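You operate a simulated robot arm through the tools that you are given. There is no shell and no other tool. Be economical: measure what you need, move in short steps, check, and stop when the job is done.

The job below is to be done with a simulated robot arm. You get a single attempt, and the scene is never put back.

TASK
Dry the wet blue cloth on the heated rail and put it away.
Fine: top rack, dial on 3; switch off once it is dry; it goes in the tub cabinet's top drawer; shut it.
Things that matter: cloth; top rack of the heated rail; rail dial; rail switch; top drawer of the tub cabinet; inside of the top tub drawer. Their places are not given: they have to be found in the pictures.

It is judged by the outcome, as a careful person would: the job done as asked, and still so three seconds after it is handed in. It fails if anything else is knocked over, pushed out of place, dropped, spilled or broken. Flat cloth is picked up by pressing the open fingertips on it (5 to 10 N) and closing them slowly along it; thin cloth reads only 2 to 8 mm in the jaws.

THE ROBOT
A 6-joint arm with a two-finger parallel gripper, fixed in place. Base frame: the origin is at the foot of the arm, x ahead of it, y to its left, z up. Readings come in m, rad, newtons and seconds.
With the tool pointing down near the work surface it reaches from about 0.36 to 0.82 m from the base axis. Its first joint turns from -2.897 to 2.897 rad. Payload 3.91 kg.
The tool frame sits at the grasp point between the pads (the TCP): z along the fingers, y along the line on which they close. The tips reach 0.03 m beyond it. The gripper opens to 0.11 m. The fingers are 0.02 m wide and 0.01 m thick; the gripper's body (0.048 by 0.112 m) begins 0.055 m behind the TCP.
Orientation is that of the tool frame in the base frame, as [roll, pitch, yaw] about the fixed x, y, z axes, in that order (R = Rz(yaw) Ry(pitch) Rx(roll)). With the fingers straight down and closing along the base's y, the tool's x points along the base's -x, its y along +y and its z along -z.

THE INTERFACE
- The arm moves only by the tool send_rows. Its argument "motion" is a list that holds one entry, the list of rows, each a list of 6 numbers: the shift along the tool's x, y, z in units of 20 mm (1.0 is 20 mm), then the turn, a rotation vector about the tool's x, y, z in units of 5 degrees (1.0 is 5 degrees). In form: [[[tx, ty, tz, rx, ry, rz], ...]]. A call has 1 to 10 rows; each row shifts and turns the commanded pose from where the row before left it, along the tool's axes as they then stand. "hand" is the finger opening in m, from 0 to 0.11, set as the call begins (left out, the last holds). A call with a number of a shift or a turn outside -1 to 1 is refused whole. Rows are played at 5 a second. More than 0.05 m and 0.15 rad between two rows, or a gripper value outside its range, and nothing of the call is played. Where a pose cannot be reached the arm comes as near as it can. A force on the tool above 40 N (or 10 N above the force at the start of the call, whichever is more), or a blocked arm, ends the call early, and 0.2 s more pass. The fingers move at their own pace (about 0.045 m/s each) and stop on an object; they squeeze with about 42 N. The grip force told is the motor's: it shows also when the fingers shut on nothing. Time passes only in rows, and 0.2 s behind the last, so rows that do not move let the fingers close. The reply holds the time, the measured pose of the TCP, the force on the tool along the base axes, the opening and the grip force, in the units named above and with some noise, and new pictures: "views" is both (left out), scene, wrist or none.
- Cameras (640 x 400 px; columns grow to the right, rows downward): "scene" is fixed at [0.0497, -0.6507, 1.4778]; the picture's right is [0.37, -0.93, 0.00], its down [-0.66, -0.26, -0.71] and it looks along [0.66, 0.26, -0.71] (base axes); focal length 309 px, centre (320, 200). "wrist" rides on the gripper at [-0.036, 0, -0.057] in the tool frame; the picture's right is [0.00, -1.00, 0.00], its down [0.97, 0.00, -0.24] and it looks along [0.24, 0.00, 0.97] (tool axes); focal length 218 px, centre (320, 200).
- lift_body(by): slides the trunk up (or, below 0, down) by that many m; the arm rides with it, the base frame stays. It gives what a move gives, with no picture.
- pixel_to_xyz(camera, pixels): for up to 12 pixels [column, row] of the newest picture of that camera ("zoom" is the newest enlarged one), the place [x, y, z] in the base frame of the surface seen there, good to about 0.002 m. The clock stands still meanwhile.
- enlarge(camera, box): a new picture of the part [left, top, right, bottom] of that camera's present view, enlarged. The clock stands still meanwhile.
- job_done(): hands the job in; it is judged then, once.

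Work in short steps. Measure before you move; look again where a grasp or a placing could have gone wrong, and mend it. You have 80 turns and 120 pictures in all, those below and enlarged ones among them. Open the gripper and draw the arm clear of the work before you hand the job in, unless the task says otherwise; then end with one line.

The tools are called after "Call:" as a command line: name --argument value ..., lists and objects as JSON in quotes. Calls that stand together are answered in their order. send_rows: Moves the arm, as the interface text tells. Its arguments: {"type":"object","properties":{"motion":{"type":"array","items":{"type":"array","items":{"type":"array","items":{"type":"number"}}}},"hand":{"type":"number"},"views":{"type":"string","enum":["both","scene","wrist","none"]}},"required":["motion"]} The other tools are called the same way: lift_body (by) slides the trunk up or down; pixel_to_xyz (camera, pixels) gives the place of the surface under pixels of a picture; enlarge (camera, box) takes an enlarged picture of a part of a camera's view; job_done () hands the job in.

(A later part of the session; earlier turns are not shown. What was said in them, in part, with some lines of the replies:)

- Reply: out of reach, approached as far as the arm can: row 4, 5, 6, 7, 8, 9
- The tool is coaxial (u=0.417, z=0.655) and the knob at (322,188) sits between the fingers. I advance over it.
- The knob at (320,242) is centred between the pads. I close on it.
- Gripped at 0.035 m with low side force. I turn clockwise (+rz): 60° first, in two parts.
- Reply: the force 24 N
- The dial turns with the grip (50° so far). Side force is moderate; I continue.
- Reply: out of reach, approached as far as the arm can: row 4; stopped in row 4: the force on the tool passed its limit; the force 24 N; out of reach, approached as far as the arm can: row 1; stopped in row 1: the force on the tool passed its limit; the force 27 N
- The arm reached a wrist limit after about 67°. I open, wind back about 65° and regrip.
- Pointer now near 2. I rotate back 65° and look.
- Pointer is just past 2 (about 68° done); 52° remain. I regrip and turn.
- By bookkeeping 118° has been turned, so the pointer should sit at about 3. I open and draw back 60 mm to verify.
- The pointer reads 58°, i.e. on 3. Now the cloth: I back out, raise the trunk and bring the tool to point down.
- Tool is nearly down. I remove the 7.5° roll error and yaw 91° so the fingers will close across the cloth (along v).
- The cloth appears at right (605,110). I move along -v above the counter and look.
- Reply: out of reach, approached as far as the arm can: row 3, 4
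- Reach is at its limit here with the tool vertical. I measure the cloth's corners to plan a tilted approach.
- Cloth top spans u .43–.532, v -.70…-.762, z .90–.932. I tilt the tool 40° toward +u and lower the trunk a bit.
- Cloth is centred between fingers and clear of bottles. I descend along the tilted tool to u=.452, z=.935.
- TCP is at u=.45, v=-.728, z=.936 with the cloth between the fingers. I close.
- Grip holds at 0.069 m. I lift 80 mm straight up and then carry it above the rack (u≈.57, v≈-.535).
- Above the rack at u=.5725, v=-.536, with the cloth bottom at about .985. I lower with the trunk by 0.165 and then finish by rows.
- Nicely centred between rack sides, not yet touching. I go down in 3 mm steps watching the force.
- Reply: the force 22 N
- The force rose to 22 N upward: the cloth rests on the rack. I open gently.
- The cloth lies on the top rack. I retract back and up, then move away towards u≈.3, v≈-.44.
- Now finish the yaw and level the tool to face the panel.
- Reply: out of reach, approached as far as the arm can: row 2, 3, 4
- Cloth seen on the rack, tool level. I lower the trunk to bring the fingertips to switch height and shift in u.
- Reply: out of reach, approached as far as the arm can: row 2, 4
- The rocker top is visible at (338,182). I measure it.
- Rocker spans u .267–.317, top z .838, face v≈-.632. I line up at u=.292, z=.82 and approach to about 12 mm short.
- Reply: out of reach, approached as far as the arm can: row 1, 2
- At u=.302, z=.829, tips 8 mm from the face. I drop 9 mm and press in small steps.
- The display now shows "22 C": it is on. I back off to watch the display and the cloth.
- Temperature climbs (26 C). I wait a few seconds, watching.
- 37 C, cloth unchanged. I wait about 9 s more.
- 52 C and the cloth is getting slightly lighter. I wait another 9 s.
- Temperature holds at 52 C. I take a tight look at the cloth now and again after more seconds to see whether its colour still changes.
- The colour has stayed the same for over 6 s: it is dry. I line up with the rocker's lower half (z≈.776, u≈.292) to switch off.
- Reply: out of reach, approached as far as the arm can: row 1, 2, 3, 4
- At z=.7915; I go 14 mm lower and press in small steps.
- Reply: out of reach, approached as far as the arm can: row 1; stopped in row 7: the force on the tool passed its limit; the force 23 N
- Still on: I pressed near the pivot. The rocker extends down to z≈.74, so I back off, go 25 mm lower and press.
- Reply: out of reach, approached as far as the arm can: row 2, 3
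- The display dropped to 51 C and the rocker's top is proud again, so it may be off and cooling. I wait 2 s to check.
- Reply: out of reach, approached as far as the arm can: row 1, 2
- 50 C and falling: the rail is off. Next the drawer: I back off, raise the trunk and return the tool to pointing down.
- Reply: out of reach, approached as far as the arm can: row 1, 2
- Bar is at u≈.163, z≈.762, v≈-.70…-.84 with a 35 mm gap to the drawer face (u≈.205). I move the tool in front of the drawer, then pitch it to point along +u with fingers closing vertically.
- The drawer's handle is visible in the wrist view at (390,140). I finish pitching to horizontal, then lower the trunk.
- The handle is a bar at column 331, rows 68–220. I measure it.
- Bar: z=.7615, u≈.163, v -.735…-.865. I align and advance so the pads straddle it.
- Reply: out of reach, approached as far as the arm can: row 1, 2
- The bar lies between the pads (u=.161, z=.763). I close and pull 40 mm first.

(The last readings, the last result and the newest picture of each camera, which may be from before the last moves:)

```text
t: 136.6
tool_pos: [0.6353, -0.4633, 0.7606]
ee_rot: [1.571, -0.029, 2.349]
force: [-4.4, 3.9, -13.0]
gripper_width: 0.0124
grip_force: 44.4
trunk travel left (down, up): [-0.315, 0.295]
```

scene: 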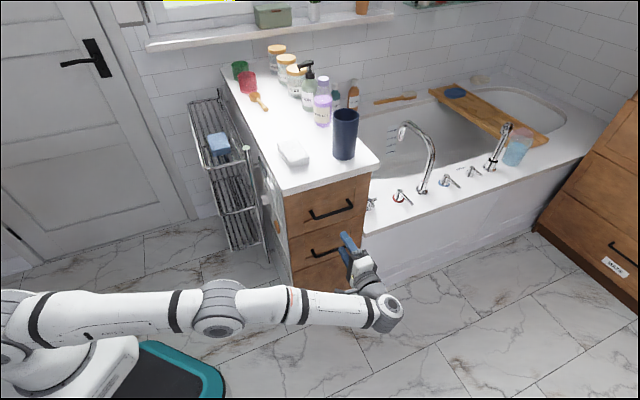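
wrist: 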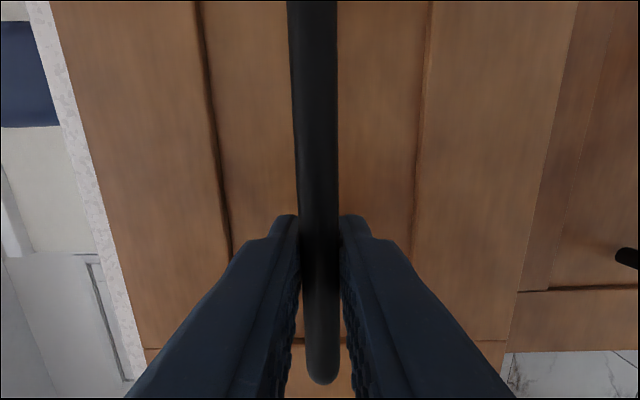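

The drawer follows. I pull about 180 mm more.

Call:
send_rows --motion '[[[0, 0, -0.9, 0, 0, 0], [0, 0, -0.9, 0, 0, 0], [0, 0, -0.9, 0, 0, 0], [0, 0, -0.9, 0, 0, 0], [0, 0, -0.9, 0, 0, 0]]]' --views "none"

Call:
send_rows --motion '[[[0, 0, -0.9, 0, 0, 0], [0, 0, -0.9, 0, 0, 0], [0, 0, -0.9, 0, 0, 0], [0, 0, -0.9, 0, 0, 0], [0, 0, -0.9, 0, 0, 0]]]'

```text
t: 137.8
tool_pos: [0.5704, -0.5264, 0.7609]
ee_rot: [1.57, -0.029, 2.346]
force: [-8.9, 7.2, -16.8]
gripper_width: 0.012
grip_force: 44.7
trunk travel left (down, up): [-0.315, 0.295]
```

```text
t: 138.2
tool_pos: [0.5638, -0.533, 0.7613]
ee_rot: [1.575, -0.025, 2.332]
force: [15.8, -16.6, -11.3]
gripper_width: 0.0123
grip_force: 45.3
out of reach, approached as far as the arm can: row 1
trunk travel left (down, up): [-0.315, 0.295]
stopped in row 2: the force on the tool passed its limit (the readings are from after the stop); the commanded pose is now the measured one
```

scene: 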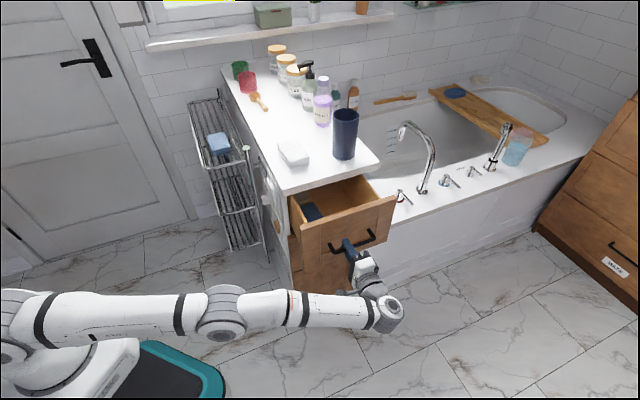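
wrist: 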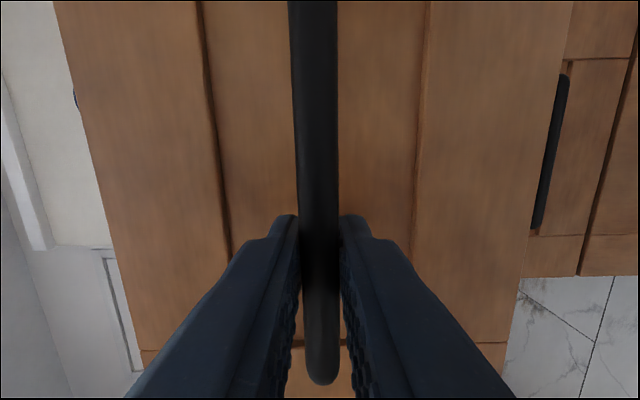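

The pull stopped at 140 mm open, at the arm's reach limit. I look inside the drawer.

Call:
enlarge --camera "scene" --box '[280, 165, 400, 265]'

Call:
pixel_to_xyz --camera "zoom" --pixels '[[120, 185], [110, 165], [200, 150], [240, 130], [250, 180], [180, 200], [150, 240], [80, 160], [60, 110], [400, 140], [330, 80], [300, 130]]'

```text
4.00 times, centred on (340, 215) of scene
```

zoom: 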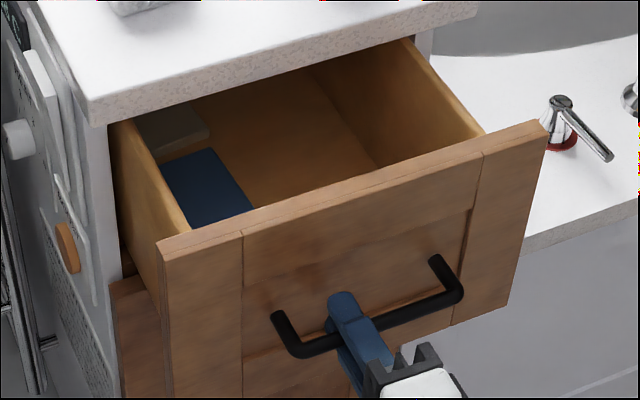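

```text
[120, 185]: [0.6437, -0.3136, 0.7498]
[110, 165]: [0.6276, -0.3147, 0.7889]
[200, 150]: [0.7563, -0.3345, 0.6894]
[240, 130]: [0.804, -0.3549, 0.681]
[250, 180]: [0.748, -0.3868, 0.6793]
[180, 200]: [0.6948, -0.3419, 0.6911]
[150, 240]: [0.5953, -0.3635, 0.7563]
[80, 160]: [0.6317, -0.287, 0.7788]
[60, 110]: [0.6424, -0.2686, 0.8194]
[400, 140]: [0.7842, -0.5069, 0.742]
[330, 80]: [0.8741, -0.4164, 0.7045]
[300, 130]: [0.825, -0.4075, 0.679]
```

Drawer floor is z≈.68; a dark cloth lies at the left, free floor is on the right (v≈-.78…-.90). I release the handle and slide out diagonally (+v, -u).

Call:
send_rows --hand 0.06 --motion '[[[0, 0, 0, 0, 0, 0], [0, 0, 0, 0, 0, 0], [0, 0, 0, 0, 0, 0], [0.6, 0, 0, 0, 0, 0], [0.6, 0, -0.3, 0, 0, 0], [0.6, 0, -0.6, 0, 0, 0], [0.6, 0, -0.8, 0, 0, 0], [0.6, 0, -0.8, 0, 0, 0]]]' --views "wrist"

```text
t: 140.0
tool_pos: [0.4826, -0.5249, 0.7667]
ee_rot: [1.573, -0.023, 2.338]
force: [0.6, 0.1, -0.7]
gripper_width: 0.06
grip_force: 0.1
trunk travel left (down, up): [-0.315, 0.295]
```

wrist: 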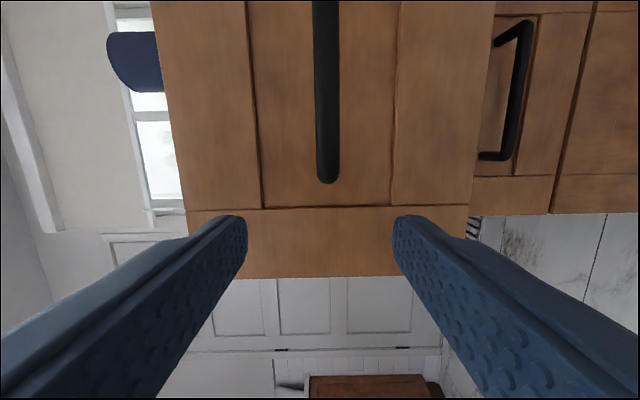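

Clear of the handle. I raise the trunk and point the tool down (fingers closing along u) to grip the drawer's front panel by its top edge.

Call:
lift_body --by 0.25

Call:
send_rows --motion '[[[0, 0, 0, 1, 0, 0], [0, 0, 0, 1, 0, 0], [0, 0, 0, 1, 0, 0], [0, 0, 0, 1, 0, 0], [0, 0, 0, 1, 0, 0], [0, 0, 0, 1, 0, 0], [0, 0, 0, 1, 0, 0], [0, 0, 0, 1, 0, 0], [0, 0, 0, 1, 0, 0], [0, 0, 0, 1, 0, 0]]]' --views "none"

Call:
send_rows --motion '[[[0, 0, 0, 1, 0, 0], [0, 0, 0, 1, 0, 0], [0, 0, 0, 1, 0, 0], [0, 0, 0, 1, 0, 0], [0, 0, 0, 1, 0, 0], [0, 0, 0, 1, 0, 0], [0, 0, 0, 1, 0, 0], [0, 0, 0, 1, 0, 0]]]' --views "wrist"

```text
t: 142.6
tool_pos: [0.4823, -0.5252, 1.0168]
ee_rot: [1.572, -0.026, 2.336]
force: [-0.5, -0.2, 0.0]
gripper_width: 0.06
grip_force: 0.0
trunk travel left (down, up): [-0.565, 0.045]
```

```text
t: 144.8
tool_pos: [0.4816, -0.5237, 1.0172]
ee_rot: [2.447, -0.023, 2.339]
force: [-0.1, -0.7, 0.6]
gripper_width: 0.0603
grip_force: 0.0
trunk travel left (down, up): [-0.565, 0.045]
```

```text
t: 146.6
tool_pos: [0.4827, -0.5257, 1.0174]
ee_rot: [-3.137, -0.025, 2.337]
force: [-0.3, 0.4, 1.1]
gripper_width: 0.0601
grip_force: 0.1
trunk travel left (down, up): [-0.565, 0.045]
```

wrist: 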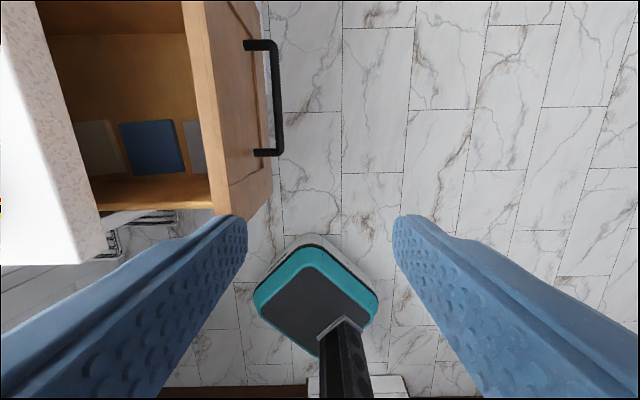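

The drawer holds flat cloths at its left end (tan, blue, pale); the right end is free. I measure the panel's top edge and contents.

Call:
pixel_to_xyz --camera "wrist" --pixels '[[193, 60], [203, 60], [216, 60], [226, 60], [210, 100], [150, 123], [150, 80], [100, 120], [120, 50], [110, 20], [80, 34], [40, 60]]'

```text
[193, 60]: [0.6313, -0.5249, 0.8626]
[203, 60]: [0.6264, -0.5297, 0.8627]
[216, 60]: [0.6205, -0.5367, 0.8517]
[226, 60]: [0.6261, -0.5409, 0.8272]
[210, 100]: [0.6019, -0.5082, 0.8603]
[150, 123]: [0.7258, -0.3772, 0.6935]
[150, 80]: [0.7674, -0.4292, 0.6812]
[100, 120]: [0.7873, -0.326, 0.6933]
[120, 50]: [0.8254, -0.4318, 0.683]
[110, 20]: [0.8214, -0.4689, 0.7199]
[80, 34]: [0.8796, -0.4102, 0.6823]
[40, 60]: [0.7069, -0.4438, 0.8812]
```

Panel top: z=.862, u .058–.078. I move over it, lower, and grip it.

Call:
send_rows --motion '[[[-0.67, 0.98, 0, 0, 0, 0], [-0.67, 0.98, 0, 0, 0, 0], [-0.67, 0.98, 0, 0, 0, 0], [-0.67, 0.98, 0, 0, 0, 0], [-0.67, 0.98, 0, 0, 0, 0]]]' --views "none"

Call:
lift_body --by -0.1

Call:
send_rows --motion '[[[0, 0, 0.5, 0, 0, 0], [0, 0, 0.5, 0, 0, 0]]]' --views "wrist"

```text
t: 147.8
tool_pos: [0.6021, -0.5053, 1.0157]
ee_rot: [-3.139, -0.024, 2.338]
force: [0.3, -0.3, 0.0]
gripper_width: 0.06
grip_force: 0.1
trunk travel left (down, up): [-0.565, 0.045]
```

```text
t: 149.2
tool_pos: [0.6003, -0.5043, 0.917]
ee_rot: [-3.14, -0.024, 2.336]
force: [-0.5, -0.5, 0.0]
gripper_width: 0.0603
grip_force: 0.1
trunk travel left (down, up): [-0.465, 0.145]
```

```text
t: 149.8
tool_pos: [0.599, -0.5048, 0.896]
ee_rot: [-3.139, -0.026, 2.337]
force: [0.4, 0.3, -0.3]
gripper_width: 0.0599
grip_force: 0.0
trunk travel left (down, up): [-0.465, 0.145]
```

wrist: 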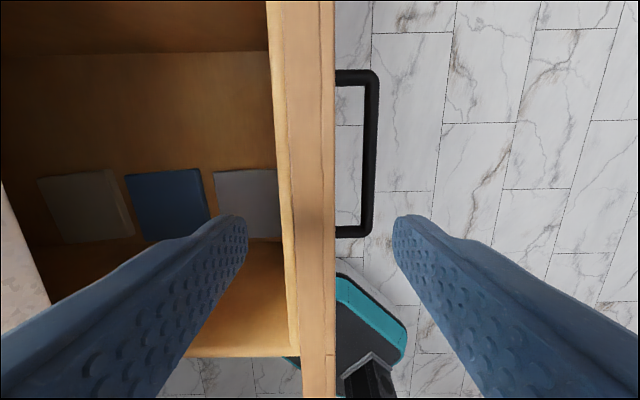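

The panel edge (column 310) is between the fingers. I lower 38 mm and close.

Call:
send_rows --motion '[[[0, 0, 0.63, 0, 0, 0], [0, 0, 0.63, 0, 0, 0], [0, 0, 0.63, 0, 0, 0]]]' --views "none"

Call:
send_rows --hand 0.0 --motion '[[[0, 0, 0, 0, 0, 0], [0, 0, 0, 0, 0, 0], [0, 0, 0, 0, 0, 0], [0, 0, 0, 0, 0, 0]]]' --views "none"

Call:
send_rows --motion '[[[0, -0.6, 0, 0, 0, 0], [0, -0.6, 0, 0, 0, 0], [0, -0.6, 0, 0, 0, 0], [0, -0.6, 0, 0, 0, 0], [0, -0.6, 0, 0, 0, 0], [0, -0.6, 0, 0, 0, 0]]]'

```text
t: 150.6
tool_pos: [0.5986, -0.5055, 0.8583]
ee_rot: [-3.141, -0.024, 2.337]
force: [0.3, -0.5, 0.0]
gripper_width: 0.0602
grip_force: 0.0
trunk travel left (down, up): [-0.465, 0.145]
```

```text
t: 151.6
tool_pos: [0.5997, -0.506, 0.8584]
ee_rot: [-3.141, -0.024, 2.337]
force: [-0.4, -1.0, -0.3]
gripper_width: 0.029
grip_force: 45.0
trunk travel left (down, up): [-0.465, 0.145]
```

```text
t: 152.9
tool_pos: [0.5478, -0.5557, 0.8576]
ee_rot: [-3.14, -0.025, 2.338]
force: [10.3, -13.4, -1.0]
gripper_width: 0.029
grip_force: 45.0
trunk travel left (down, up): [-0.465, 0.145]
```

scene: 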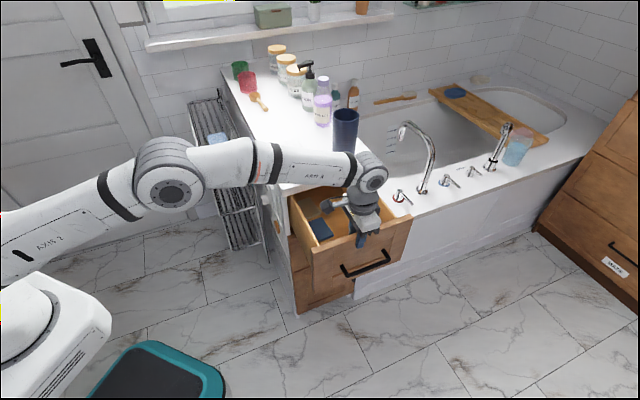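
wrist: 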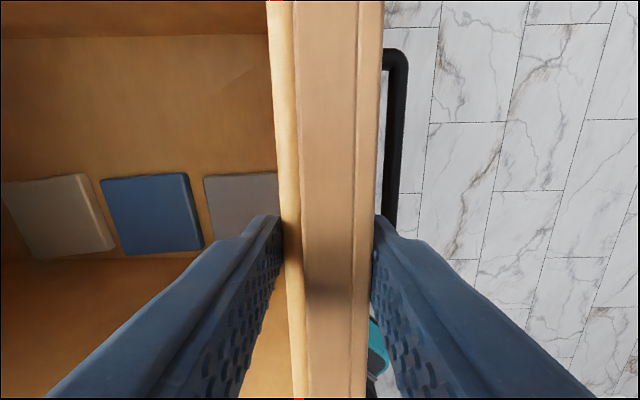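

The drawer is now open by about 210 mm. I release, rise and look at the contents.

Call:
send_rows --hand 0.06 --motion '[[[0, 0, 0, 0, 0, 0], [0, 0, 0, 0, 0, 0], [0, 0, 0, 0, 0, 0], [0, 0, -1, 0, 0, 0], [0, 0, -1, 0, 0, 0], [0, 0, -1, 0, 0, 0], [0, 0, -1, 0, 0, 0]]]' --views "none"

Call:
lift_body --by 0.13

Call:
send_rows --motion '[[[0, 1, 0, 0, 0, 0], [0, 1, 0, 0, 0, 0], [0, 1, 0, 0, 0, 0]]]' --views "wrist"

Call:
pixel_to_xyz --camera "wrist" --pixels '[[300, 60], [250, 40], [250, 100], [200, 100], [300, 130], [250, 15], [340, 100], [320, 100], [290, 150], [220, 150], [250, 180], [130, 100]]'

```text
t: 154.6
tool_pos: [0.5485, -0.5547, 0.9381]
ee_rot: [-3.14, -0.025, 2.338]
force: [0.1, -0.7, 0.2]
gripper_width: 0.0605
grip_force: 0.1
trunk travel left (down, up): [-0.465, 0.145]
```

```text
t: 156.1
tool_pos: [0.5484, -0.5543, 1.0676]
ee_rot: [-3.139, -0.026, 2.335]
force: [-0.8, 0.1, 0.5]
gripper_width: 0.0599
grip_force: 0.0
trunk travel left (down, up): [-0.595, 0.015]
```

```text
t: 156.9
tool_pos: [0.5923, -0.5112, 1.069]
ee_rot: [-3.14, -0.026, 2.336]
force: [-0.3, 0.5, 0.4]
gripper_width: 0.0602
grip_force: 0.0
trunk travel left (down, up): [-0.595, 0.015]
```

wrist: 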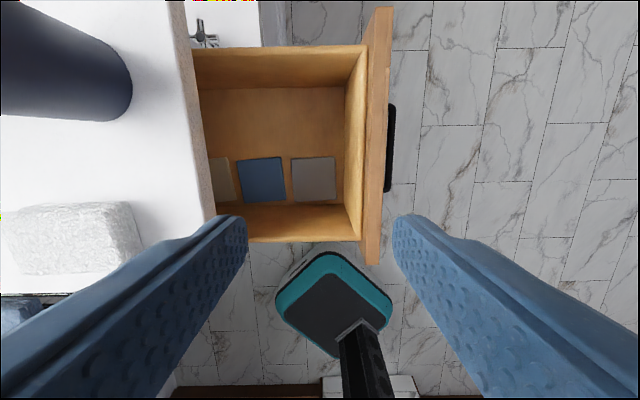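

```text
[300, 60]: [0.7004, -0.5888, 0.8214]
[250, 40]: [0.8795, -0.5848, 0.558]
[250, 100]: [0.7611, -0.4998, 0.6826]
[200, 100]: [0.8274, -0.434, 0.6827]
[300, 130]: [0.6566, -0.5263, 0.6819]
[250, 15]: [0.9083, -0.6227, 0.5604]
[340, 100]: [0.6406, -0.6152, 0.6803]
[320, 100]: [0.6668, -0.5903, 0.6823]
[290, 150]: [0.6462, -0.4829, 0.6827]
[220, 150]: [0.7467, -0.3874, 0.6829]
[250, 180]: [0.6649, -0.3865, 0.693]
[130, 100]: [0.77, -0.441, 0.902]
```

Free floor: u .01–.186, v -.79…-.905. I'll place the cloth at v≈-.84 with a vertical tool. Now I go back to the rack: first sideways off the cabinet, then yaw 91°.

Call:
send_rows --hand 0.1 --motion '[[[1, 0, 0, 0, -0.28, 0], [1, 0, 0, 0, 0, 0], [1, 0, 0, 0, 0, 0], [1, 0, 0, 0, 0, 0], [1, 0, 0, 0, 0, 0], [1, 0, 0, 0, 0, 0], [1, 0, 0, 0, 0, 0], [1, 0, 0, 0, 0, 0], [1, 0, 0, 0, 0, 0], [1, 0, 0, 0, 0, 0]]]' --views "none"

Call:
send_rows --motion '[[[0, 0, 0, 0, 0, -1], [0, 0, 0, 0, 0, -1], [0, 0, 0, 0, 0, -1], [0, 0, 0, 0, 0, -1], [0, 0, 0, 0, 0, -1], [0, 0, 0, 0, 0, -1], [0, 0, 0, 0, 0, -1], [0, 0, 0, 0, 0, -1], [0, 0, 0, 0, 0, -1], [0, 0, 0, 0, 0, -1]]]' --views "none"

Call:
send_rows --motion '[[[0, 0, 0, 0, 0, -1], [0, 0, 0, 0, 0, -1], [0, 0, 0, 0, 0, -1], [0, 0, 0, 0, 0, -1], [0, 0, 0, 0, 0, -1], [0, 0, 0, 0, 0, -1], [0, 0, 0, 0, 0, -1], [0, 0, 0, 0, 0, -1], [0, 0, 0, 0, 0, -0.2]]]' --views "none"

Call:
send_rows --motion '[[[-1, 0.2, 0, 0, 0, 0], [-1, 0.2, 0, 0, 0, 0], [-1, 0.2, 0, 0, 0, 0], [-1, 0.2, 0, 0, 0, 0], [-1, 0.2, 0, 0, 0, 0], [-1, 0.2, 0, 0, 0, 0], [-1, 0.2, 0, 0, 0, 0], [-1, 0.2, 0, 0, 0, 0], [-1, 0.2, 0, 0, 0, 0], [-1, 0.2, 0, 0, 0, 0]]]' --views "none"

Call:
send_rows --motion '[[[-1, 0, 0, 0, 0, 0], [-1, 0, 0, 0, 0, 0], [-1, 0, 0, 0, 0, 0], [-1, 0, 0, 0, 0, 0], [-1, 0, 0, 0, 0, 0], [-1, 0, 0, 0, 0, 0], [-1, 0, 0, 0, 0, 0], [-1, 0, 0, 0, 0, 0], [-1, 0, 0, 0, 0, 0], [-1, 0, 0, 0, 0, 0]]]' --views "wrist"

```text
t: 159.1
tool_pos: [0.4536, -0.3684, 1.0699]
ee_rot: [-3.138, 0.002, 2.337]
force: [-0.9, -0.7, -0.3]
gripper_width: 0.0998
grip_force: 0.1
trunk travel left (down, up): [-0.595, 0.015]
```

```text
t: 161.3
tool_pos: [0.4528, -0.3677, 1.07]
ee_rot: [-3.14, -0.002, -3.071]
force: [-0.5, -0.3, -0.2]
gripper_width: 0.0999
grip_force: 0.1
trunk travel left (down, up): [-0.595, 0.015]
```

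```text
t: 163.3
tool_pos: [0.4529, -0.3687, 1.0689]
ee_rot: [-3.141, -0.001, -2.356]
force: [0.2, -0.8, 0.6]
gripper_width: 0.1
grip_force: 0.2
trunk travel left (down, up): [-0.595, 0.015]
```

```text
t: 165.5
tool_pos: [0.5692, -0.1962, 1.0682]
ee_rot: [-3.14, -0.001, -2.358]
force: [-0.2, 1.0, -0.5]
gripper_width: 0.1
grip_force: 0.0
trunk travel left (down, up): [-0.595, 0.015]
```

```text
t: 167.7
tool_pos: [0.7085, -0.0554, 1.0672]
ee_rot: [-3.14, -0.001, -2.358]
force: [0.1, -0.9, -0.1]
gripper_width: 0.0999
grip_force: 0.0
trunk travel left (down, up): [-0.595, 0.015]
```

wrist: 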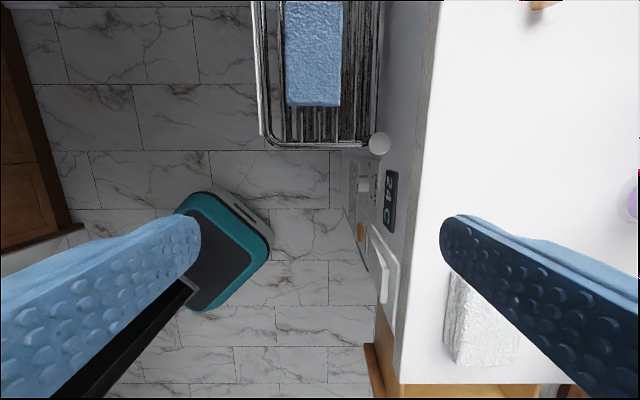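

The rail has cooled (24 C), so it's off. I measure the cloth on the rack.

Call:
pixel_to_xyz --camera "wrist" --pixels '[[291, 95], [337, 98], [290, 40], [340, 40], [315, 50], [379, 142], [270, 135]]'

Call:
send_rows --hand 0.09 --motion '[[[-1, 0, 0, 0, 0, 0], [-1, 0, 0, 0, 0, 0], [-1, 0, 0, 0, 0, 0], [-1, 0, 0, 0, 0, 0]]]' --views "wrist"

```text
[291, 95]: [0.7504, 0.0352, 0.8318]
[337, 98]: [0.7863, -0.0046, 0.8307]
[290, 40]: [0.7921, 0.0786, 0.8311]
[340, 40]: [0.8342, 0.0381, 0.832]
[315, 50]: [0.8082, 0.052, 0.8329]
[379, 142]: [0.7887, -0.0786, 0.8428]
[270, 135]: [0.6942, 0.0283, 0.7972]
```

```text
t: 168.7
tool_pos: [0.7657, -0.0007, 1.0663]
ee_rot: [3.141, -0.003, -2.358]
force: [0.0, 0.1, -1.1]
gripper_width: 0.0899
grip_force: 0.0
trunk travel left (down, up): [-0.595, 0.015]
```

wrist: 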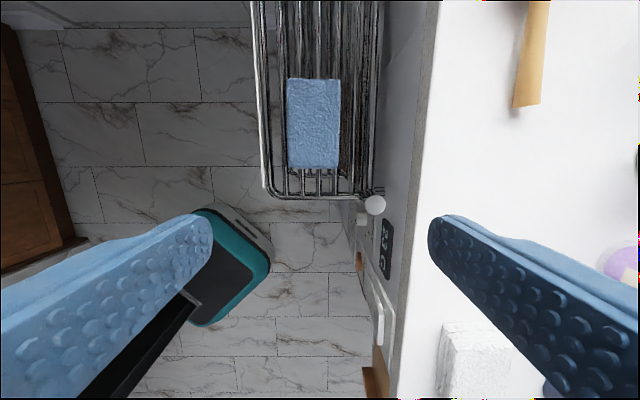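

Cloth: v -.503…-.563, u .548–.65, top .832. I centre at u=.588, v=-.533 and lower.

Call:
send_rows --motion '[[[-0.8, 0.15, 0, 0, 0, 0], [-0.8, 0.15, 0, 0, 0, 0], [-0.75, 0.15, 0, 0, 0, 0]]]' --views "none"

Call:
lift_body --by -0.18

Call:
send_rows --motion '[[[0, 0, 0.3, 0, 0, 0]]]' --views "wrist"

```text
t: 169.5
tool_pos: [0.7928, 0.0376, 1.068]
ee_rot: [3.141, -0.001, -2.359]
force: [-0.4, -0.6, -0.1]
gripper_width: 0.0901
grip_force: 0.1
trunk travel left (down, up): [-0.595, 0.015]
```

```text
t: 171.5
tool_pos: [0.7934, 0.0374, 0.8872]
ee_rot: [3.141, 0.001, -2.359]
force: [0.4, 0.0, -0.1]
gripper_width: 0.0899
grip_force: 0.0
trunk travel left (down, up): [-0.415, 0.195]
```

```text
t: 171.9
tool_pos: [0.7913, 0.0387, 0.8826]
ee_rot: [3.141, -0.002, -2.358]
force: [-1.4, 0.5, 0.5]
gripper_width: 0.0901
grip_force: 0.1
trunk travel left (down, up): [-0.415, 0.195]
```

wrist: 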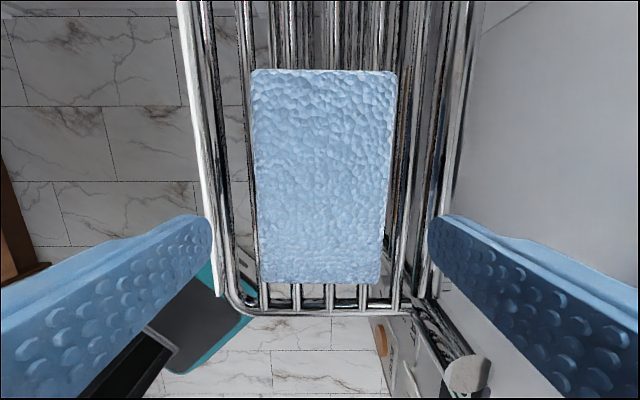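

Aligned. I narrow to 0.082, lower 36 mm so tips stay about 15 mm above the bars, and close.

Call:
send_rows --hand 0.082 --motion '[[[0, 0, 0.6, 0, 0, 0], [0, 0, 0.6, 0, 0, 0], [0, 0, 0.6, 0, 0, 0]]]' --views "none"

Call:
send_rows --hand 0.0 --motion '[[[0, 0, 0, 0, 0, 0], [0, 0, 0, 0, 0, 0], [0, 0, 0, 0, 0, 0], [0, 0, 0, 0, 0, 0]]]' --views "wrist"

```text
t: 172.7
tool_pos: [0.7922, 0.0374, 0.8459]
ee_rot: [3.141, -0.003, -2.358]
force: [-0.2, 0.2, 0.2]
gripper_width: 0.082
grip_force: 0.1
trunk travel left (down, up): [-0.415, 0.195]
```

```text
t: 173.7
tool_pos: [0.7921, 0.0383, 0.8455]
ee_rot: [3.14, -0.002, -2.358]
force: [0.2, 0.3, 0.4]
gripper_width: 0.0667
grip_force: 42.3
trunk travel left (down, up): [-0.415, 0.195]
```

wrist: 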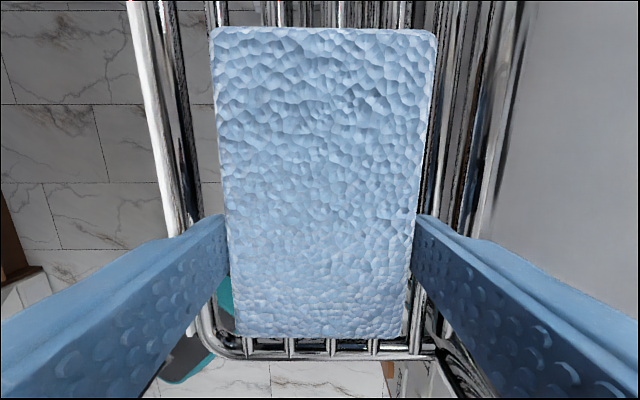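

Held at 0.067 m. I lift and travel back along -u, then toward the drawer.

Call:
lift_body --by 0.19

Call:
send_rows --motion '[[[1, 0, -0.15, 0, 0, 0], [1, 0, -0.15, 0, 0, 0], [1, 0, -0.15, 0, 0, 0], [1, 0, -0.15, 0, 0, 0], [1, 0, -0.15, 0, 0, 0], [1, 0, -0.15, 0, 0, 0], [1, 0, -0.15, 0, 0, 0], [1, 0, -0.15, 0, 0, 0], [1, 0, 0, 0, 0, 0], [1, 0, 0, 0, 0, 0]]]' --views "none"

Call:
send_rows --motion '[[[1, 0, 0, 0, 0, 0], [1, 0, 0, 0, 0, 0], [1, 0, 0, 0, 0, 0], [1, 0, 0, 0, 0, 0], [1, 0, 0, 0, 0, 0], [1, 0, 0, 0, 0, 0], [1, 0, 0, 0, 0, 0], [1, 0, 0, 0, 0, 0], [1, 0, 0, 0, 0, 0], [1, 0, 0, 0, 0, 0]]]' --views "none"

Call:
send_rows --motion '[[[1, -1, 0, 0, 0, 0], [1, -1, 0, 0, 0, 0], [1, -1, 0, 0, 0, 0], [1, -1, 0, 0, 0, 0], [1, -1, 0, 0, 0, 0], [0, -1, 0, 0, 0, 0], [0, -1, 0, 0, 0, 0], [0, -1, 0, 0, 0, 0], [0, -1, 0, 0, 0, 0], [0, -1, 0, 0, 0, 0]]]' --views "none"

Call:
send_rows --motion '[[[0, -1, 0, 0, 0, 0], [0, -1, 0, 0, 0, 0], [0, -1, 0, 0, 0, 0], [0, -1, 0, 0, 0, 0]]]'

```text
t: 175.8
tool_pos: [0.7915, 0.0387, 1.0365]
ee_rot: [-3.141, -0.001, -2.359]
force: [0.2, 0.0, -0.2]
gripper_width: 0.0668
grip_force: 42.2
trunk travel left (down, up): [-0.605, 0.005]
```

```text
t: 178.0
tool_pos: [0.65, -0.1044, 1.0621]
ee_rot: [-3.139, -0.001, -2.358]
force: [-0.2, 0.5, -0.1]
gripper_width: 0.0667
grip_force: 42.3
trunk travel left (down, up): [-0.605, 0.005]
```

```text
t: 180.2
tool_pos: [0.5097, -0.2444, 1.0607]
ee_rot: [3.141, -0.001, -2.359]
force: [-0.2, -0.2, -0.2]
gripper_width: 0.067
grip_force: 41.8
trunk travel left (down, up): [-0.605, 0.005]
```

```text
t: 182.4
tool_pos: [0.5794, -0.4567, 1.0609]
ee_rot: [-3.141, -0.002, -2.358]
force: [-0.2, 0.3, -0.1]
gripper_width: 0.0668
grip_force: 41.7
trunk travel left (down, up): [-0.605, 0.005]
```

```text
t: 183.4
tool_pos: [0.6341, -0.5103, 1.0602]
ee_rot: [3.141, -0.002, -2.358]
force: [0.0, 0.1, 0.1]
gripper_width: 0.0667
grip_force: 41.7
out of reach, approached as far as the arm can: row 4
trunk travel left (down, up): [-0.605, 0.005]
```

scene: 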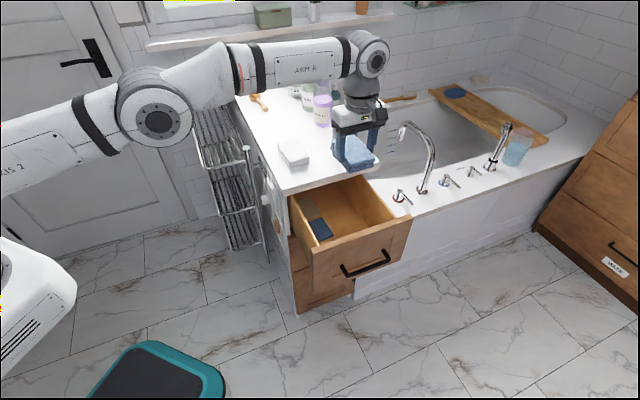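
wrist: 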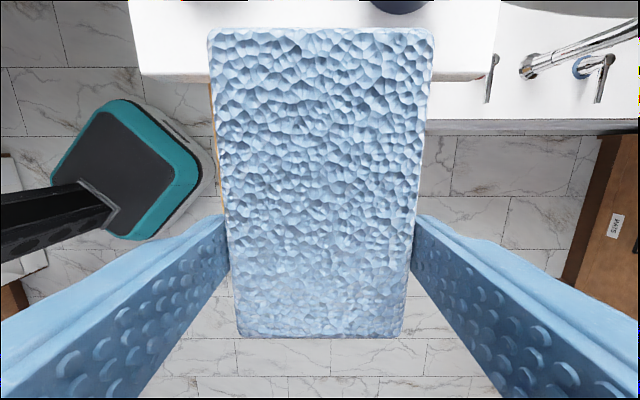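

Reach limits v to -.809 here. A slight outward tilt (10°) gains the rest; I tilt and shift to v≈-.835.

Call:
send_rows --motion '[[[0, 0, 0, 1, 0, 0], [0, 0, 0, 1, 0, 0], [0, -0.65, -0.12, 0, 0, 0], [0, -0.65, -0.12, 0, 0, 0]]]' --views "none"

```text
t: 184.4
tool_pos: [0.6505, -0.5277, 1.0702]
ee_rot: [-2.968, -0.001, -2.359]
force: [0.4, 0.0, -0.1]
gripper_width: 0.0667
grip_force: 41.9
trunk travel left (down, up): [-0.605, 0.005]
```

At u=.087, v=-.833. I lower by 0.2 m with the trunk and look.

Call:
lift_body --by -0.2

Call:
send_rows --motion '[[[0, 0, 0, 0, 0, 0]]]'

Call:
enlarge --camera "scene" --box '[280, 110, 420, 280]'

```text
t: 186.6
tool_pos: [0.651, -0.5282, 0.8703]
ee_rot: [-2.966, -0.001, -2.357]
force: [-0.4, 0.8, -0.9]
gripper_width: 0.067
grip_force: 42.1
trunk travel left (down, up): [-0.405, 0.205]
```

```text
t: 187.0
tool_pos: [0.6505, -0.527, 0.8716]
ee_rot: [-2.969, 0.0, -2.358]
force: [0.1, 0.3, -0.6]
gripper_width: 0.0667
grip_force: 42.0
trunk travel left (down, up): [-0.405, 0.205]
```

scene: 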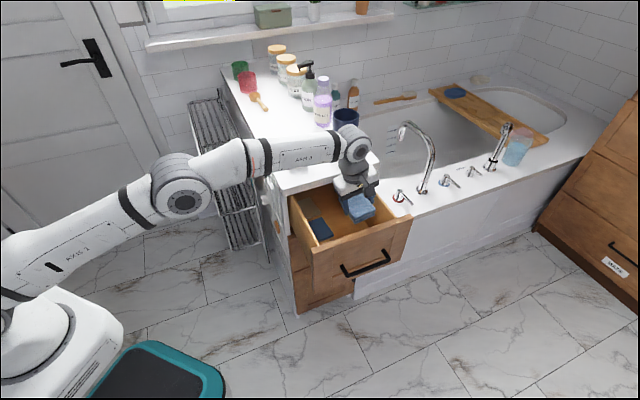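
wrist: 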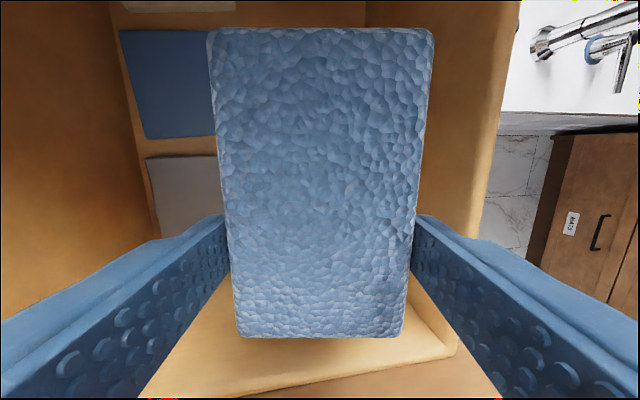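

```text
2.35 times, centred on (350, 195) of scene
```

zoom: 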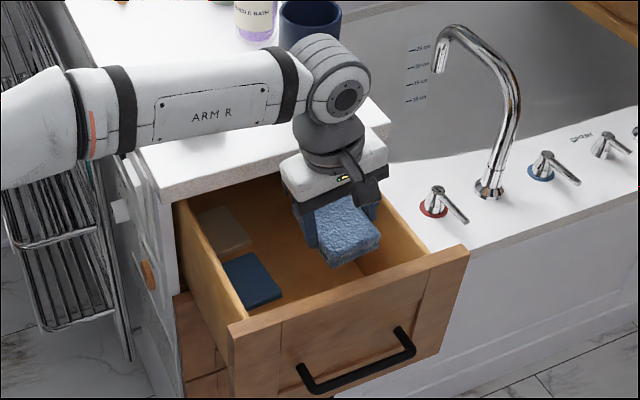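

Before lowering further I check the clearances of the forearm/wrist to the counter and panel.

Call:
pixel_to_xyz --camera "scene" --pixels '[[300, 150], [270, 155], [330, 145], [356, 148], [345, 185], [375, 180], [350, 165], [337, 160], [300, 165], [330, 160]]'

```text
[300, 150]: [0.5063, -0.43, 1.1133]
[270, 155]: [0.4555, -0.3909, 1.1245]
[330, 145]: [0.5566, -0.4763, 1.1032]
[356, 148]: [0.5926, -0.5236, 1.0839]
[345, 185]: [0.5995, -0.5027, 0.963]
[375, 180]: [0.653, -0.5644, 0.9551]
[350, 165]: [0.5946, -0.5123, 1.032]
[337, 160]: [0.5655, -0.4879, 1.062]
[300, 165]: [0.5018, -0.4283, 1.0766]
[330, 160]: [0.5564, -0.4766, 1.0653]
```

Forearm and body stay at u<.14, clear of the counter edge (.184) and panel (.009). I lower 0.115 m more and look.

Call:
lift_body --by -0.115

Call:
send_rows --motion '[[[0, 0, 0.3, 0, 0, 0]]]'

```text
t: 188.4
tool_pos: [0.6508, -0.5274, 0.7561]
ee_rot: [-2.965, -0.003, -2.361]
force: [-0.4, 0.8, 1.3]
gripper_width: 0.0666
grip_force: 42.3
trunk travel left (down, up): [-0.29, 0.32]
```

```text
t: 188.8
tool_pos: [0.6518, -0.528, 0.7473]
ee_rot: [-2.97, -0.002, -2.358]
force: [1.9, -0.3, -1.7]
gripper_width: 0.0669
grip_force: 41.7
trunk travel left (down, up): [-0.29, 0.32]
```

scene: 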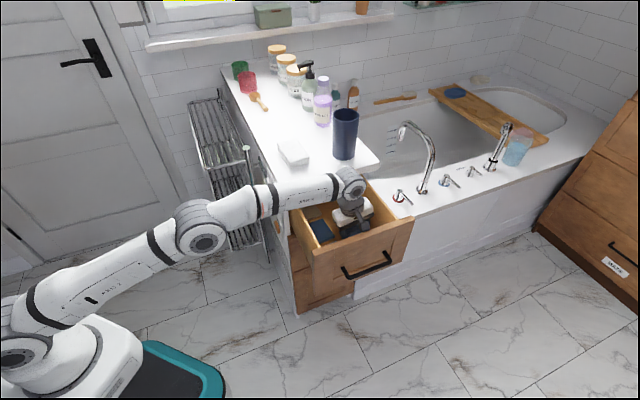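
wrist: 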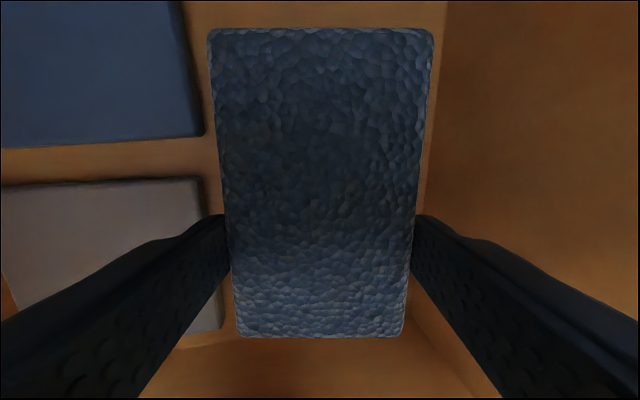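

The cloth is over free floor beside the flat cloths. I go down in small steps to contact.

Call:
send_rows --motion '[[[0, 0, 0.2, 0, 0, 0], [0, 0, 0.2, 0, 0, 0]]]' --views "none"

Call:
send_rows --motion '[[[0, 0, 0.15, 0, 0, 0], [0, 0, 0.15, 0, 0, 0]]]' --views "none"

```text
t: 189.4
tool_pos: [0.6516, -0.5278, 0.7412]
ee_rot: [-2.966, -0.003, -2.357]
force: [0.8, 0.1, 1.7]
gripper_width: 0.0668
grip_force: 41.7
trunk travel left (down, up): [-0.29, 0.32]
```

```text
t: 190.0
tool_pos: [0.6528, -0.5306, 0.7342]
ee_rot: [-2.967, -0.002, -2.358]
force: [-0.2, 0.2, 0.0]
gripper_width: 0.0669
grip_force: 41.8
trunk travel left (down, up): [-0.29, 0.32]
```

Call:
send_rows --motion '[[[0, 0, 0.15, 0, 0, 0]]]' --views "none"

Call:
send_rows --motion '[[[0, 0, 0.12, 0, 0, 0]]]' --views "none"

```text
t: 190.4
tool_pos: [0.6534, -0.5308, 0.7331]
ee_rot: [-2.967, -0.001, -2.358]
force: [-0.7, 0.5, 1.8]
gripper_width: 0.0665
grip_force: 42.0
trunk travel left (down, up): [-0.29, 0.32]
```

```text
t: 190.8
tool_pos: [0.654, -0.5317, 0.7334]
ee_rot: [-2.963, -0.002, -2.356]
force: [-4.0, 1.5, 10.2]
gripper_width: 0.0668
grip_force: 41.7
trunk travel left (down, up): [-0.29, 0.32]
```

Contact (10 N) at z=.733. I open slightly to release and check.

Call:
send_rows --hand 0.082 --motion '[[[0, 0, 0, 0, 0, 0], [0, 0, 0, 0, 0, 0], [0, 0, 0, 0, 0, 0]]]' --views "wrist"

```text
t: 191.6
tool_pos: [0.654, -0.5306, 0.7284]
ee_rot: [-2.968, -0.001, -2.358]
force: [-0.4, 0.1, -0.7]
gripper_width: 0.0819
grip_force: 0.1
trunk travel left (down, up): [-0.29, 0.32]
```

wrist: 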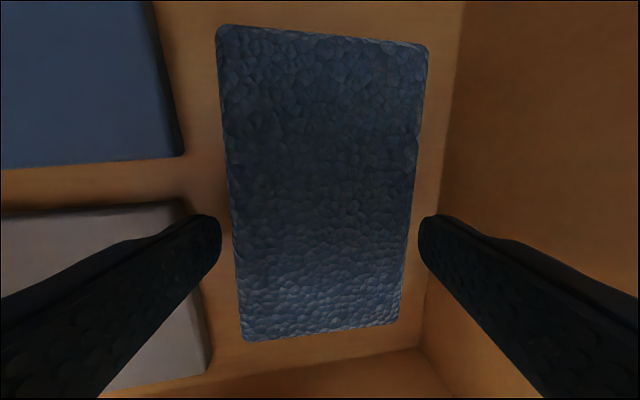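

The cloth lies flat on the drawer floor. I rise straight out and move in front of the panel with fingers closed, tilting 45° toward +u.

Call:
lift_body --by 0.31

Call:
send_rows --hand 0.0 --motion '[[[0, 0.6, 0, -1, 0, 0], [0, 0.6, 0, -1, 0, 0], [0.95, 0.45, 0, 0, 0, 0], [0.95, 0.45, 0, 0, 0, 0], [0.95, 0.45, 0, 0, 0, 0], [0.95, 0.45, 0, 0, 0, 0], [0.95, 0.45, 0, 0, 0, 0], [0.95, 0.45, 0, 0, 0, 0], [0.95, 0.45, 0, 0, 0, 0], [0.95, 0.45, 0, 0, 0, 0]]]' --views "none"

Call:
send_rows --motion '[[[0, 0, 0, 0, -1, 0], [0, 0, 0, 0, -1, 0], [0, 0, 0, 0, -1, 0], [0, 0, 0, 0, -1, 0], [0, 0, 0, 0, -1, 0], [0, 0, 0, 0, -1, 0], [0, 0, 0, 0, -1, 0], [0, 0, 0, 0, -1, 0], [0, 0, 0, 0, -1, 0]]]'

```text
t: 194.7
tool_pos: [0.6545, -0.53, 1.0409]
ee_rot: [-2.968, -0.003, -2.358]
force: [0.5, 0.1, 0.0]
gripper_width: 0.0822
grip_force: 0.0
trunk travel left (down, up): [-0.6, 0.01]
```

```text
t: 196.9
tool_pos: [0.474, -0.5681, 1.0365]
ee_rot: [-3.139, -0.001, -2.358]
force: [0.9, -0.3, -0.1]
gripper_width: 0.0003
grip_force: 37.2
out of reach, approached as far as the arm can: row 2
trunk travel left (down, up): [-0.6, 0.01]
```

```text
t: 198.9
tool_pos: [0.4754, -0.5695, 1.0382]
ee_rot: [-3.141, 0.784, -2.355]
force: [-0.5, 1.4, -0.5]
gripper_width: 0.0
grip_force: 37.9
trunk travel left (down, up): [-0.6, 0.01]
```

scene: 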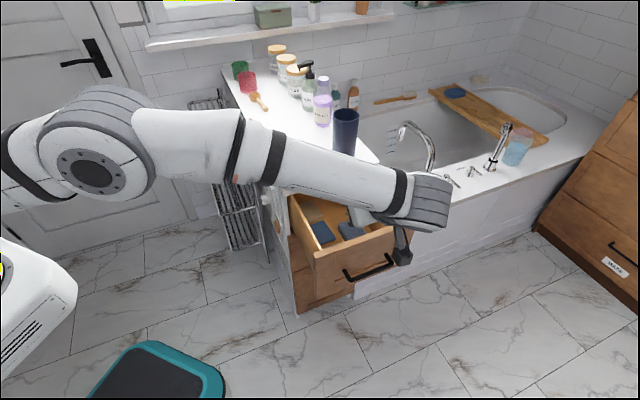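
wrist: 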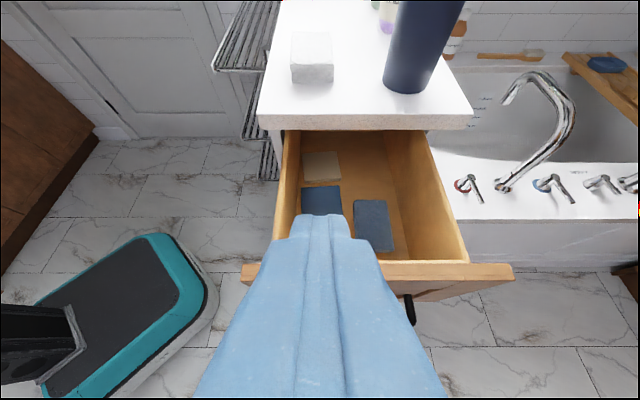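

The cloth rests in the drawer. I measure the panel's top edge before lowering in front of it.

Call:
pixel_to_xyz --camera "wrist" --pixels '[[430, 266], [430, 278], [430, 290], [255, 268], [410, 305], [375, 225]]'

```text
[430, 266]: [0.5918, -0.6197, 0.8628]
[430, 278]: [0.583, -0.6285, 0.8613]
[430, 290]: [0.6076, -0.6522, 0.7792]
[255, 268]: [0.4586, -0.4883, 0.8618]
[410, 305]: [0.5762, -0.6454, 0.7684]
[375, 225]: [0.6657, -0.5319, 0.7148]
```

Panel outer face is u≈-.033. I back off 30 mm, lower to z≈.818, then push along +u.

Call:
send_rows --motion '[[[0.53, 0, -0.53, 0, 0, 0], [0.53, 0, -0.53, 0, 0, 0]]]' --views "none"

Call:
lift_body --by -0.222

Call:
send_rows --motion '[[[-0.5, 0, 0.5, 0, 0, 0], [-0.5, 0, 0.5, 0, 0, 0], [-0.5, 0, 0.5, 0, 0, 0], [-0.5, 0, 0.5, 0, 0, 0], [-0.5, 0, 0.5, 0, 0, 0]]]'

```text
t: 199.5
tool_pos: [0.4537, -0.5881, 1.0366]
ee_rot: [3.141, 0.784, -2.357]
force: [-0.4, -0.4, 1.4]
gripper_width: 0.0
grip_force: 37.5
trunk travel left (down, up): [-0.6, 0.01]
```

```text
t: 201.9
tool_pos: [0.4546, -0.589, 0.8152]
ee_rot: [-3.141, 0.784, -2.356]
force: [0.5, -0.2, 0.1]
gripper_width: 0.0
grip_force: 38.1
trunk travel left (down, up): [-0.378, 0.232]
```

```text
t: 203.1
tool_pos: [0.5053, -0.5389, 0.8139]
ee_rot: [-3.142, 0.785, -2.359]
force: [-0.7, -0.2, -0.5]
gripper_width: 0.0
grip_force: 37.4
trunk travel left (down, up): [-0.378, 0.232]
```

scene: 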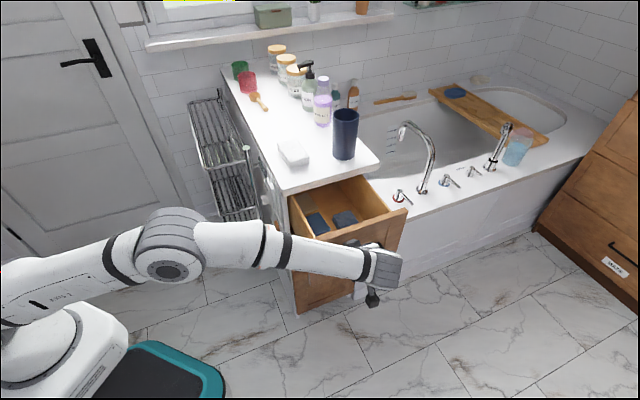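
wrist: 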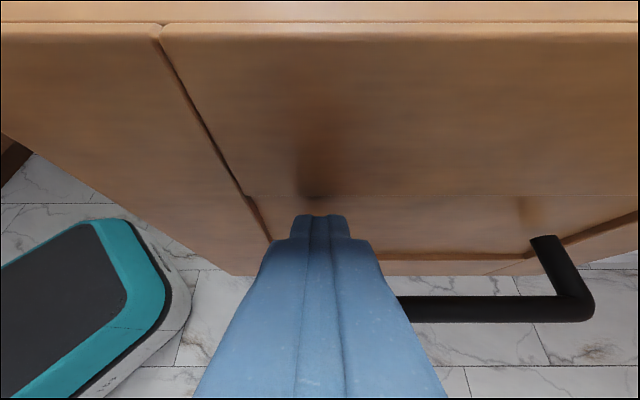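

The panel is being pushed (tip already past its former position) with no load. I continue pushing 160 mm.

Call:
send_rows --motion '[[[-0.57, 0, 0.57, 0, 0, 0], [-0.57, 0, 0.57, 0, 0, 0], [-0.57, 0, 0.57, 0, 0, 0], [-0.57, 0, 0.57, 0, 0, 0], [-0.57, 0, 0.57, 0, 0, 0], [-0.57, 0, 0.57, 0, 0, 0], [-0.57, 0, 0.57, 0, 0, 0], [-0.57, 0, 0.57, 0, 0, 0], [-0.57, 0, 0.57, 0, 0, 0], [-0.57, 0, 0.57, 0, 0, 0]]]'

```text
t: 205.3
tool_pos: [0.6193, -0.4245, 0.8141]
ee_rot: [-3.141, 0.783, -2.358]
force: [-1.0, -0.1, -0.5]
gripper_width: 0.0001
grip_force: 37.9
trunk travel left (down, up): [-0.378, 0.232]
```

scene: 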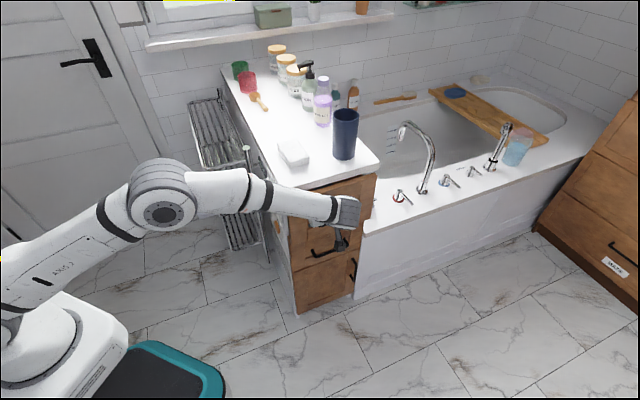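
wrist: 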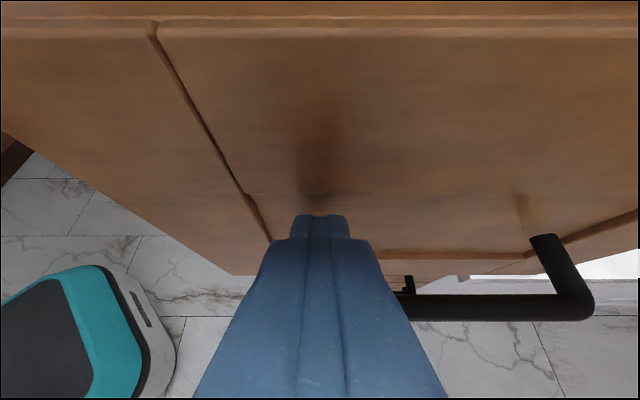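

About 38 mm left. I push in smaller steps until the drawer seats.

Call:
send_rows --motion '[[[-0.25, 0, 0.25, 0, 0, 0], [-0.25, 0, 0.25, 0, 0, 0], [-0.25, 0, 0.25, 0, 0, 0], [-0.25, 0, 0.25, 0, 0, 0], [-0.2, 0, 0.2, 0, 0, 0], [-0.15, 0, 0.15, 0, 0, 0], [-0.15, 0, 0.15, 0, 0, 0], [-0.15, 0, 0.15, 0, 0, 0], [-0.15, 0, 0.15, 0, 0, 0]]]'

```text
t: 206.9
tool_pos: [0.6457, -0.4008, 0.8158]
ee_rot: [-3.139, 0.779, -2.361]
force: [-12.7, -5.8, 3.0]
gripper_width: 0.0001
grip_force: 37.9
trunk travel left (down, up): [-0.378, 0.232]
stopped in row 8: the force on the tool passed its limit (the readings are from after the stop); the commanded pose is now the measured one
5 turns are left
```

scene: 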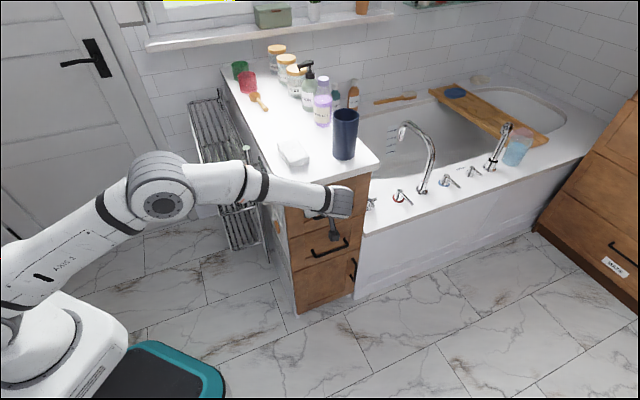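
wrist: 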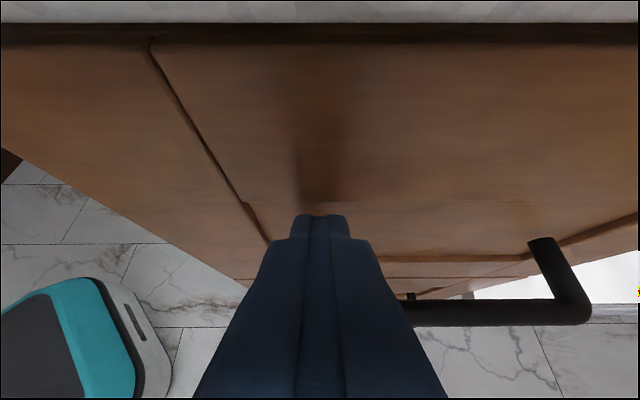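

The force stop at u=.173 matches the closed position. I back away along -u, opening the gripper, and look at the drawer.

Call:
send_rows --motion '[[[0.5, 0, -0.5, 0, 0, 0], [0.5, 0, -0.5, 0, 0, 0], [0.5, 0, -0.5, 0, 0, 0], [0.5, 0, -0.5, 0, 0, 0], [0.5, 0, -0.5, 0, 0, 0], [0.5, 0, -0.5, 0, 0, 0], [0.5, 0, -0.5, 0, 0, 0], [0.5, 0, -0.5, 0, 0, 0], [0.5, 0, -0.5, 0, 0, 0], [0.5, 0, -0.5, 0, 0, 0]]]' --hand 0.05

Call:
pixel_to_xyz --camera "scene" --pixels '[[320, 189], [300, 215], [330, 200], [355, 185], [312, 245], [318, 228]]'

```text
t: 209.2
tool_pos: [0.5454, -0.4977, 0.8161]
ee_rot: [-3.141, 0.781, -2.36]
force: [0.9, 0.0, -0.4]
gripper_width: 0.0503
grip_force: 0.1
trunk travel left (down, up): [-0.378, 0.232]
```

scene: 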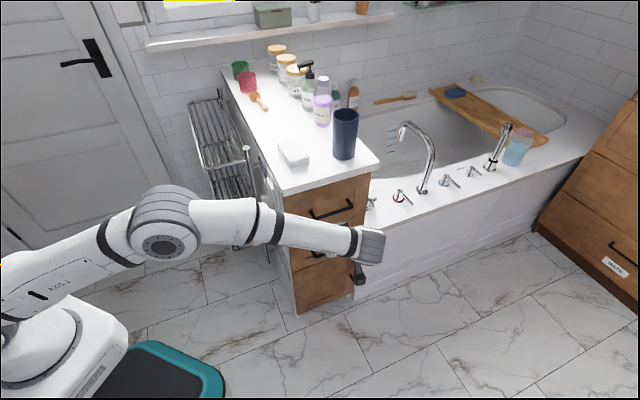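
wrist: 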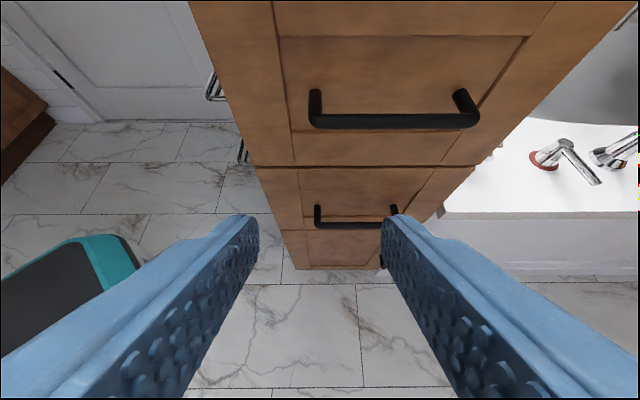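

```text
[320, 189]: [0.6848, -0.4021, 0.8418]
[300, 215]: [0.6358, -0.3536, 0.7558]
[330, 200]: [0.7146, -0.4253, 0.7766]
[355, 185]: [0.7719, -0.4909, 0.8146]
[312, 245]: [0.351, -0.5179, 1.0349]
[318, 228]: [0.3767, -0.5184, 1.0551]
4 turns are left
```

Drawer face measures u≈.199–.205, the same as at the start, so it is fully shut. The gripper is open; I back away a little more with a final look.

Call:
send_rows --hand 0.1 --motion '[[[0, 0.8, -0.5, 0, 0, 0], [0, 0.8, -0.5, 0, 0, 0], [0, 0.8, -0.5, 0, 0, 0], [0, 0.8, -0.5, 0, 0, 0], [0, 0, 0, 0, 0, 0]]]' --views "scene"

```text
t: 210.3
tool_pos: [0.4789, -0.4736, 0.8433]
ee_rot: [-3.14, 0.778, -2.362]
force: [-0.3, 0.7, 0.0]
gripper_width: 0.1
grip_force: 0.0
trunk travel left (down, up): [-0.378, 0.232]
3 turns are left
```

scene: 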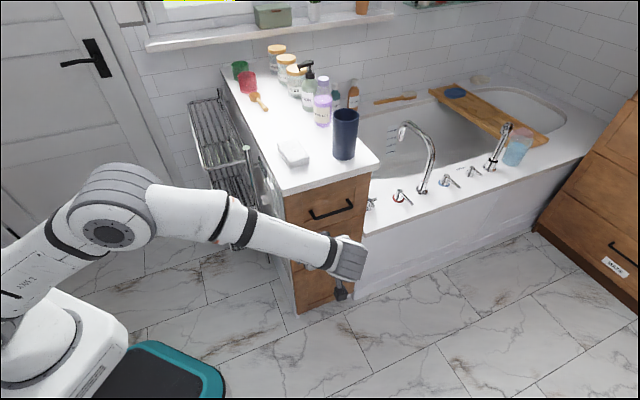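

Everything is in place: drawer shut, rail off, rack empty, counter undisturbed. I hand the job in.

Call:
job_done

```text
The job is handed in.
```

The blue cloth was dried on the top rack with the dial on 3, the rail was switched off, and the cloth is now in the tub cabinet's top drawer, which is shut. I judged it dry because its colour lightened and then stayed the same for over 6 seconds at 52 C.
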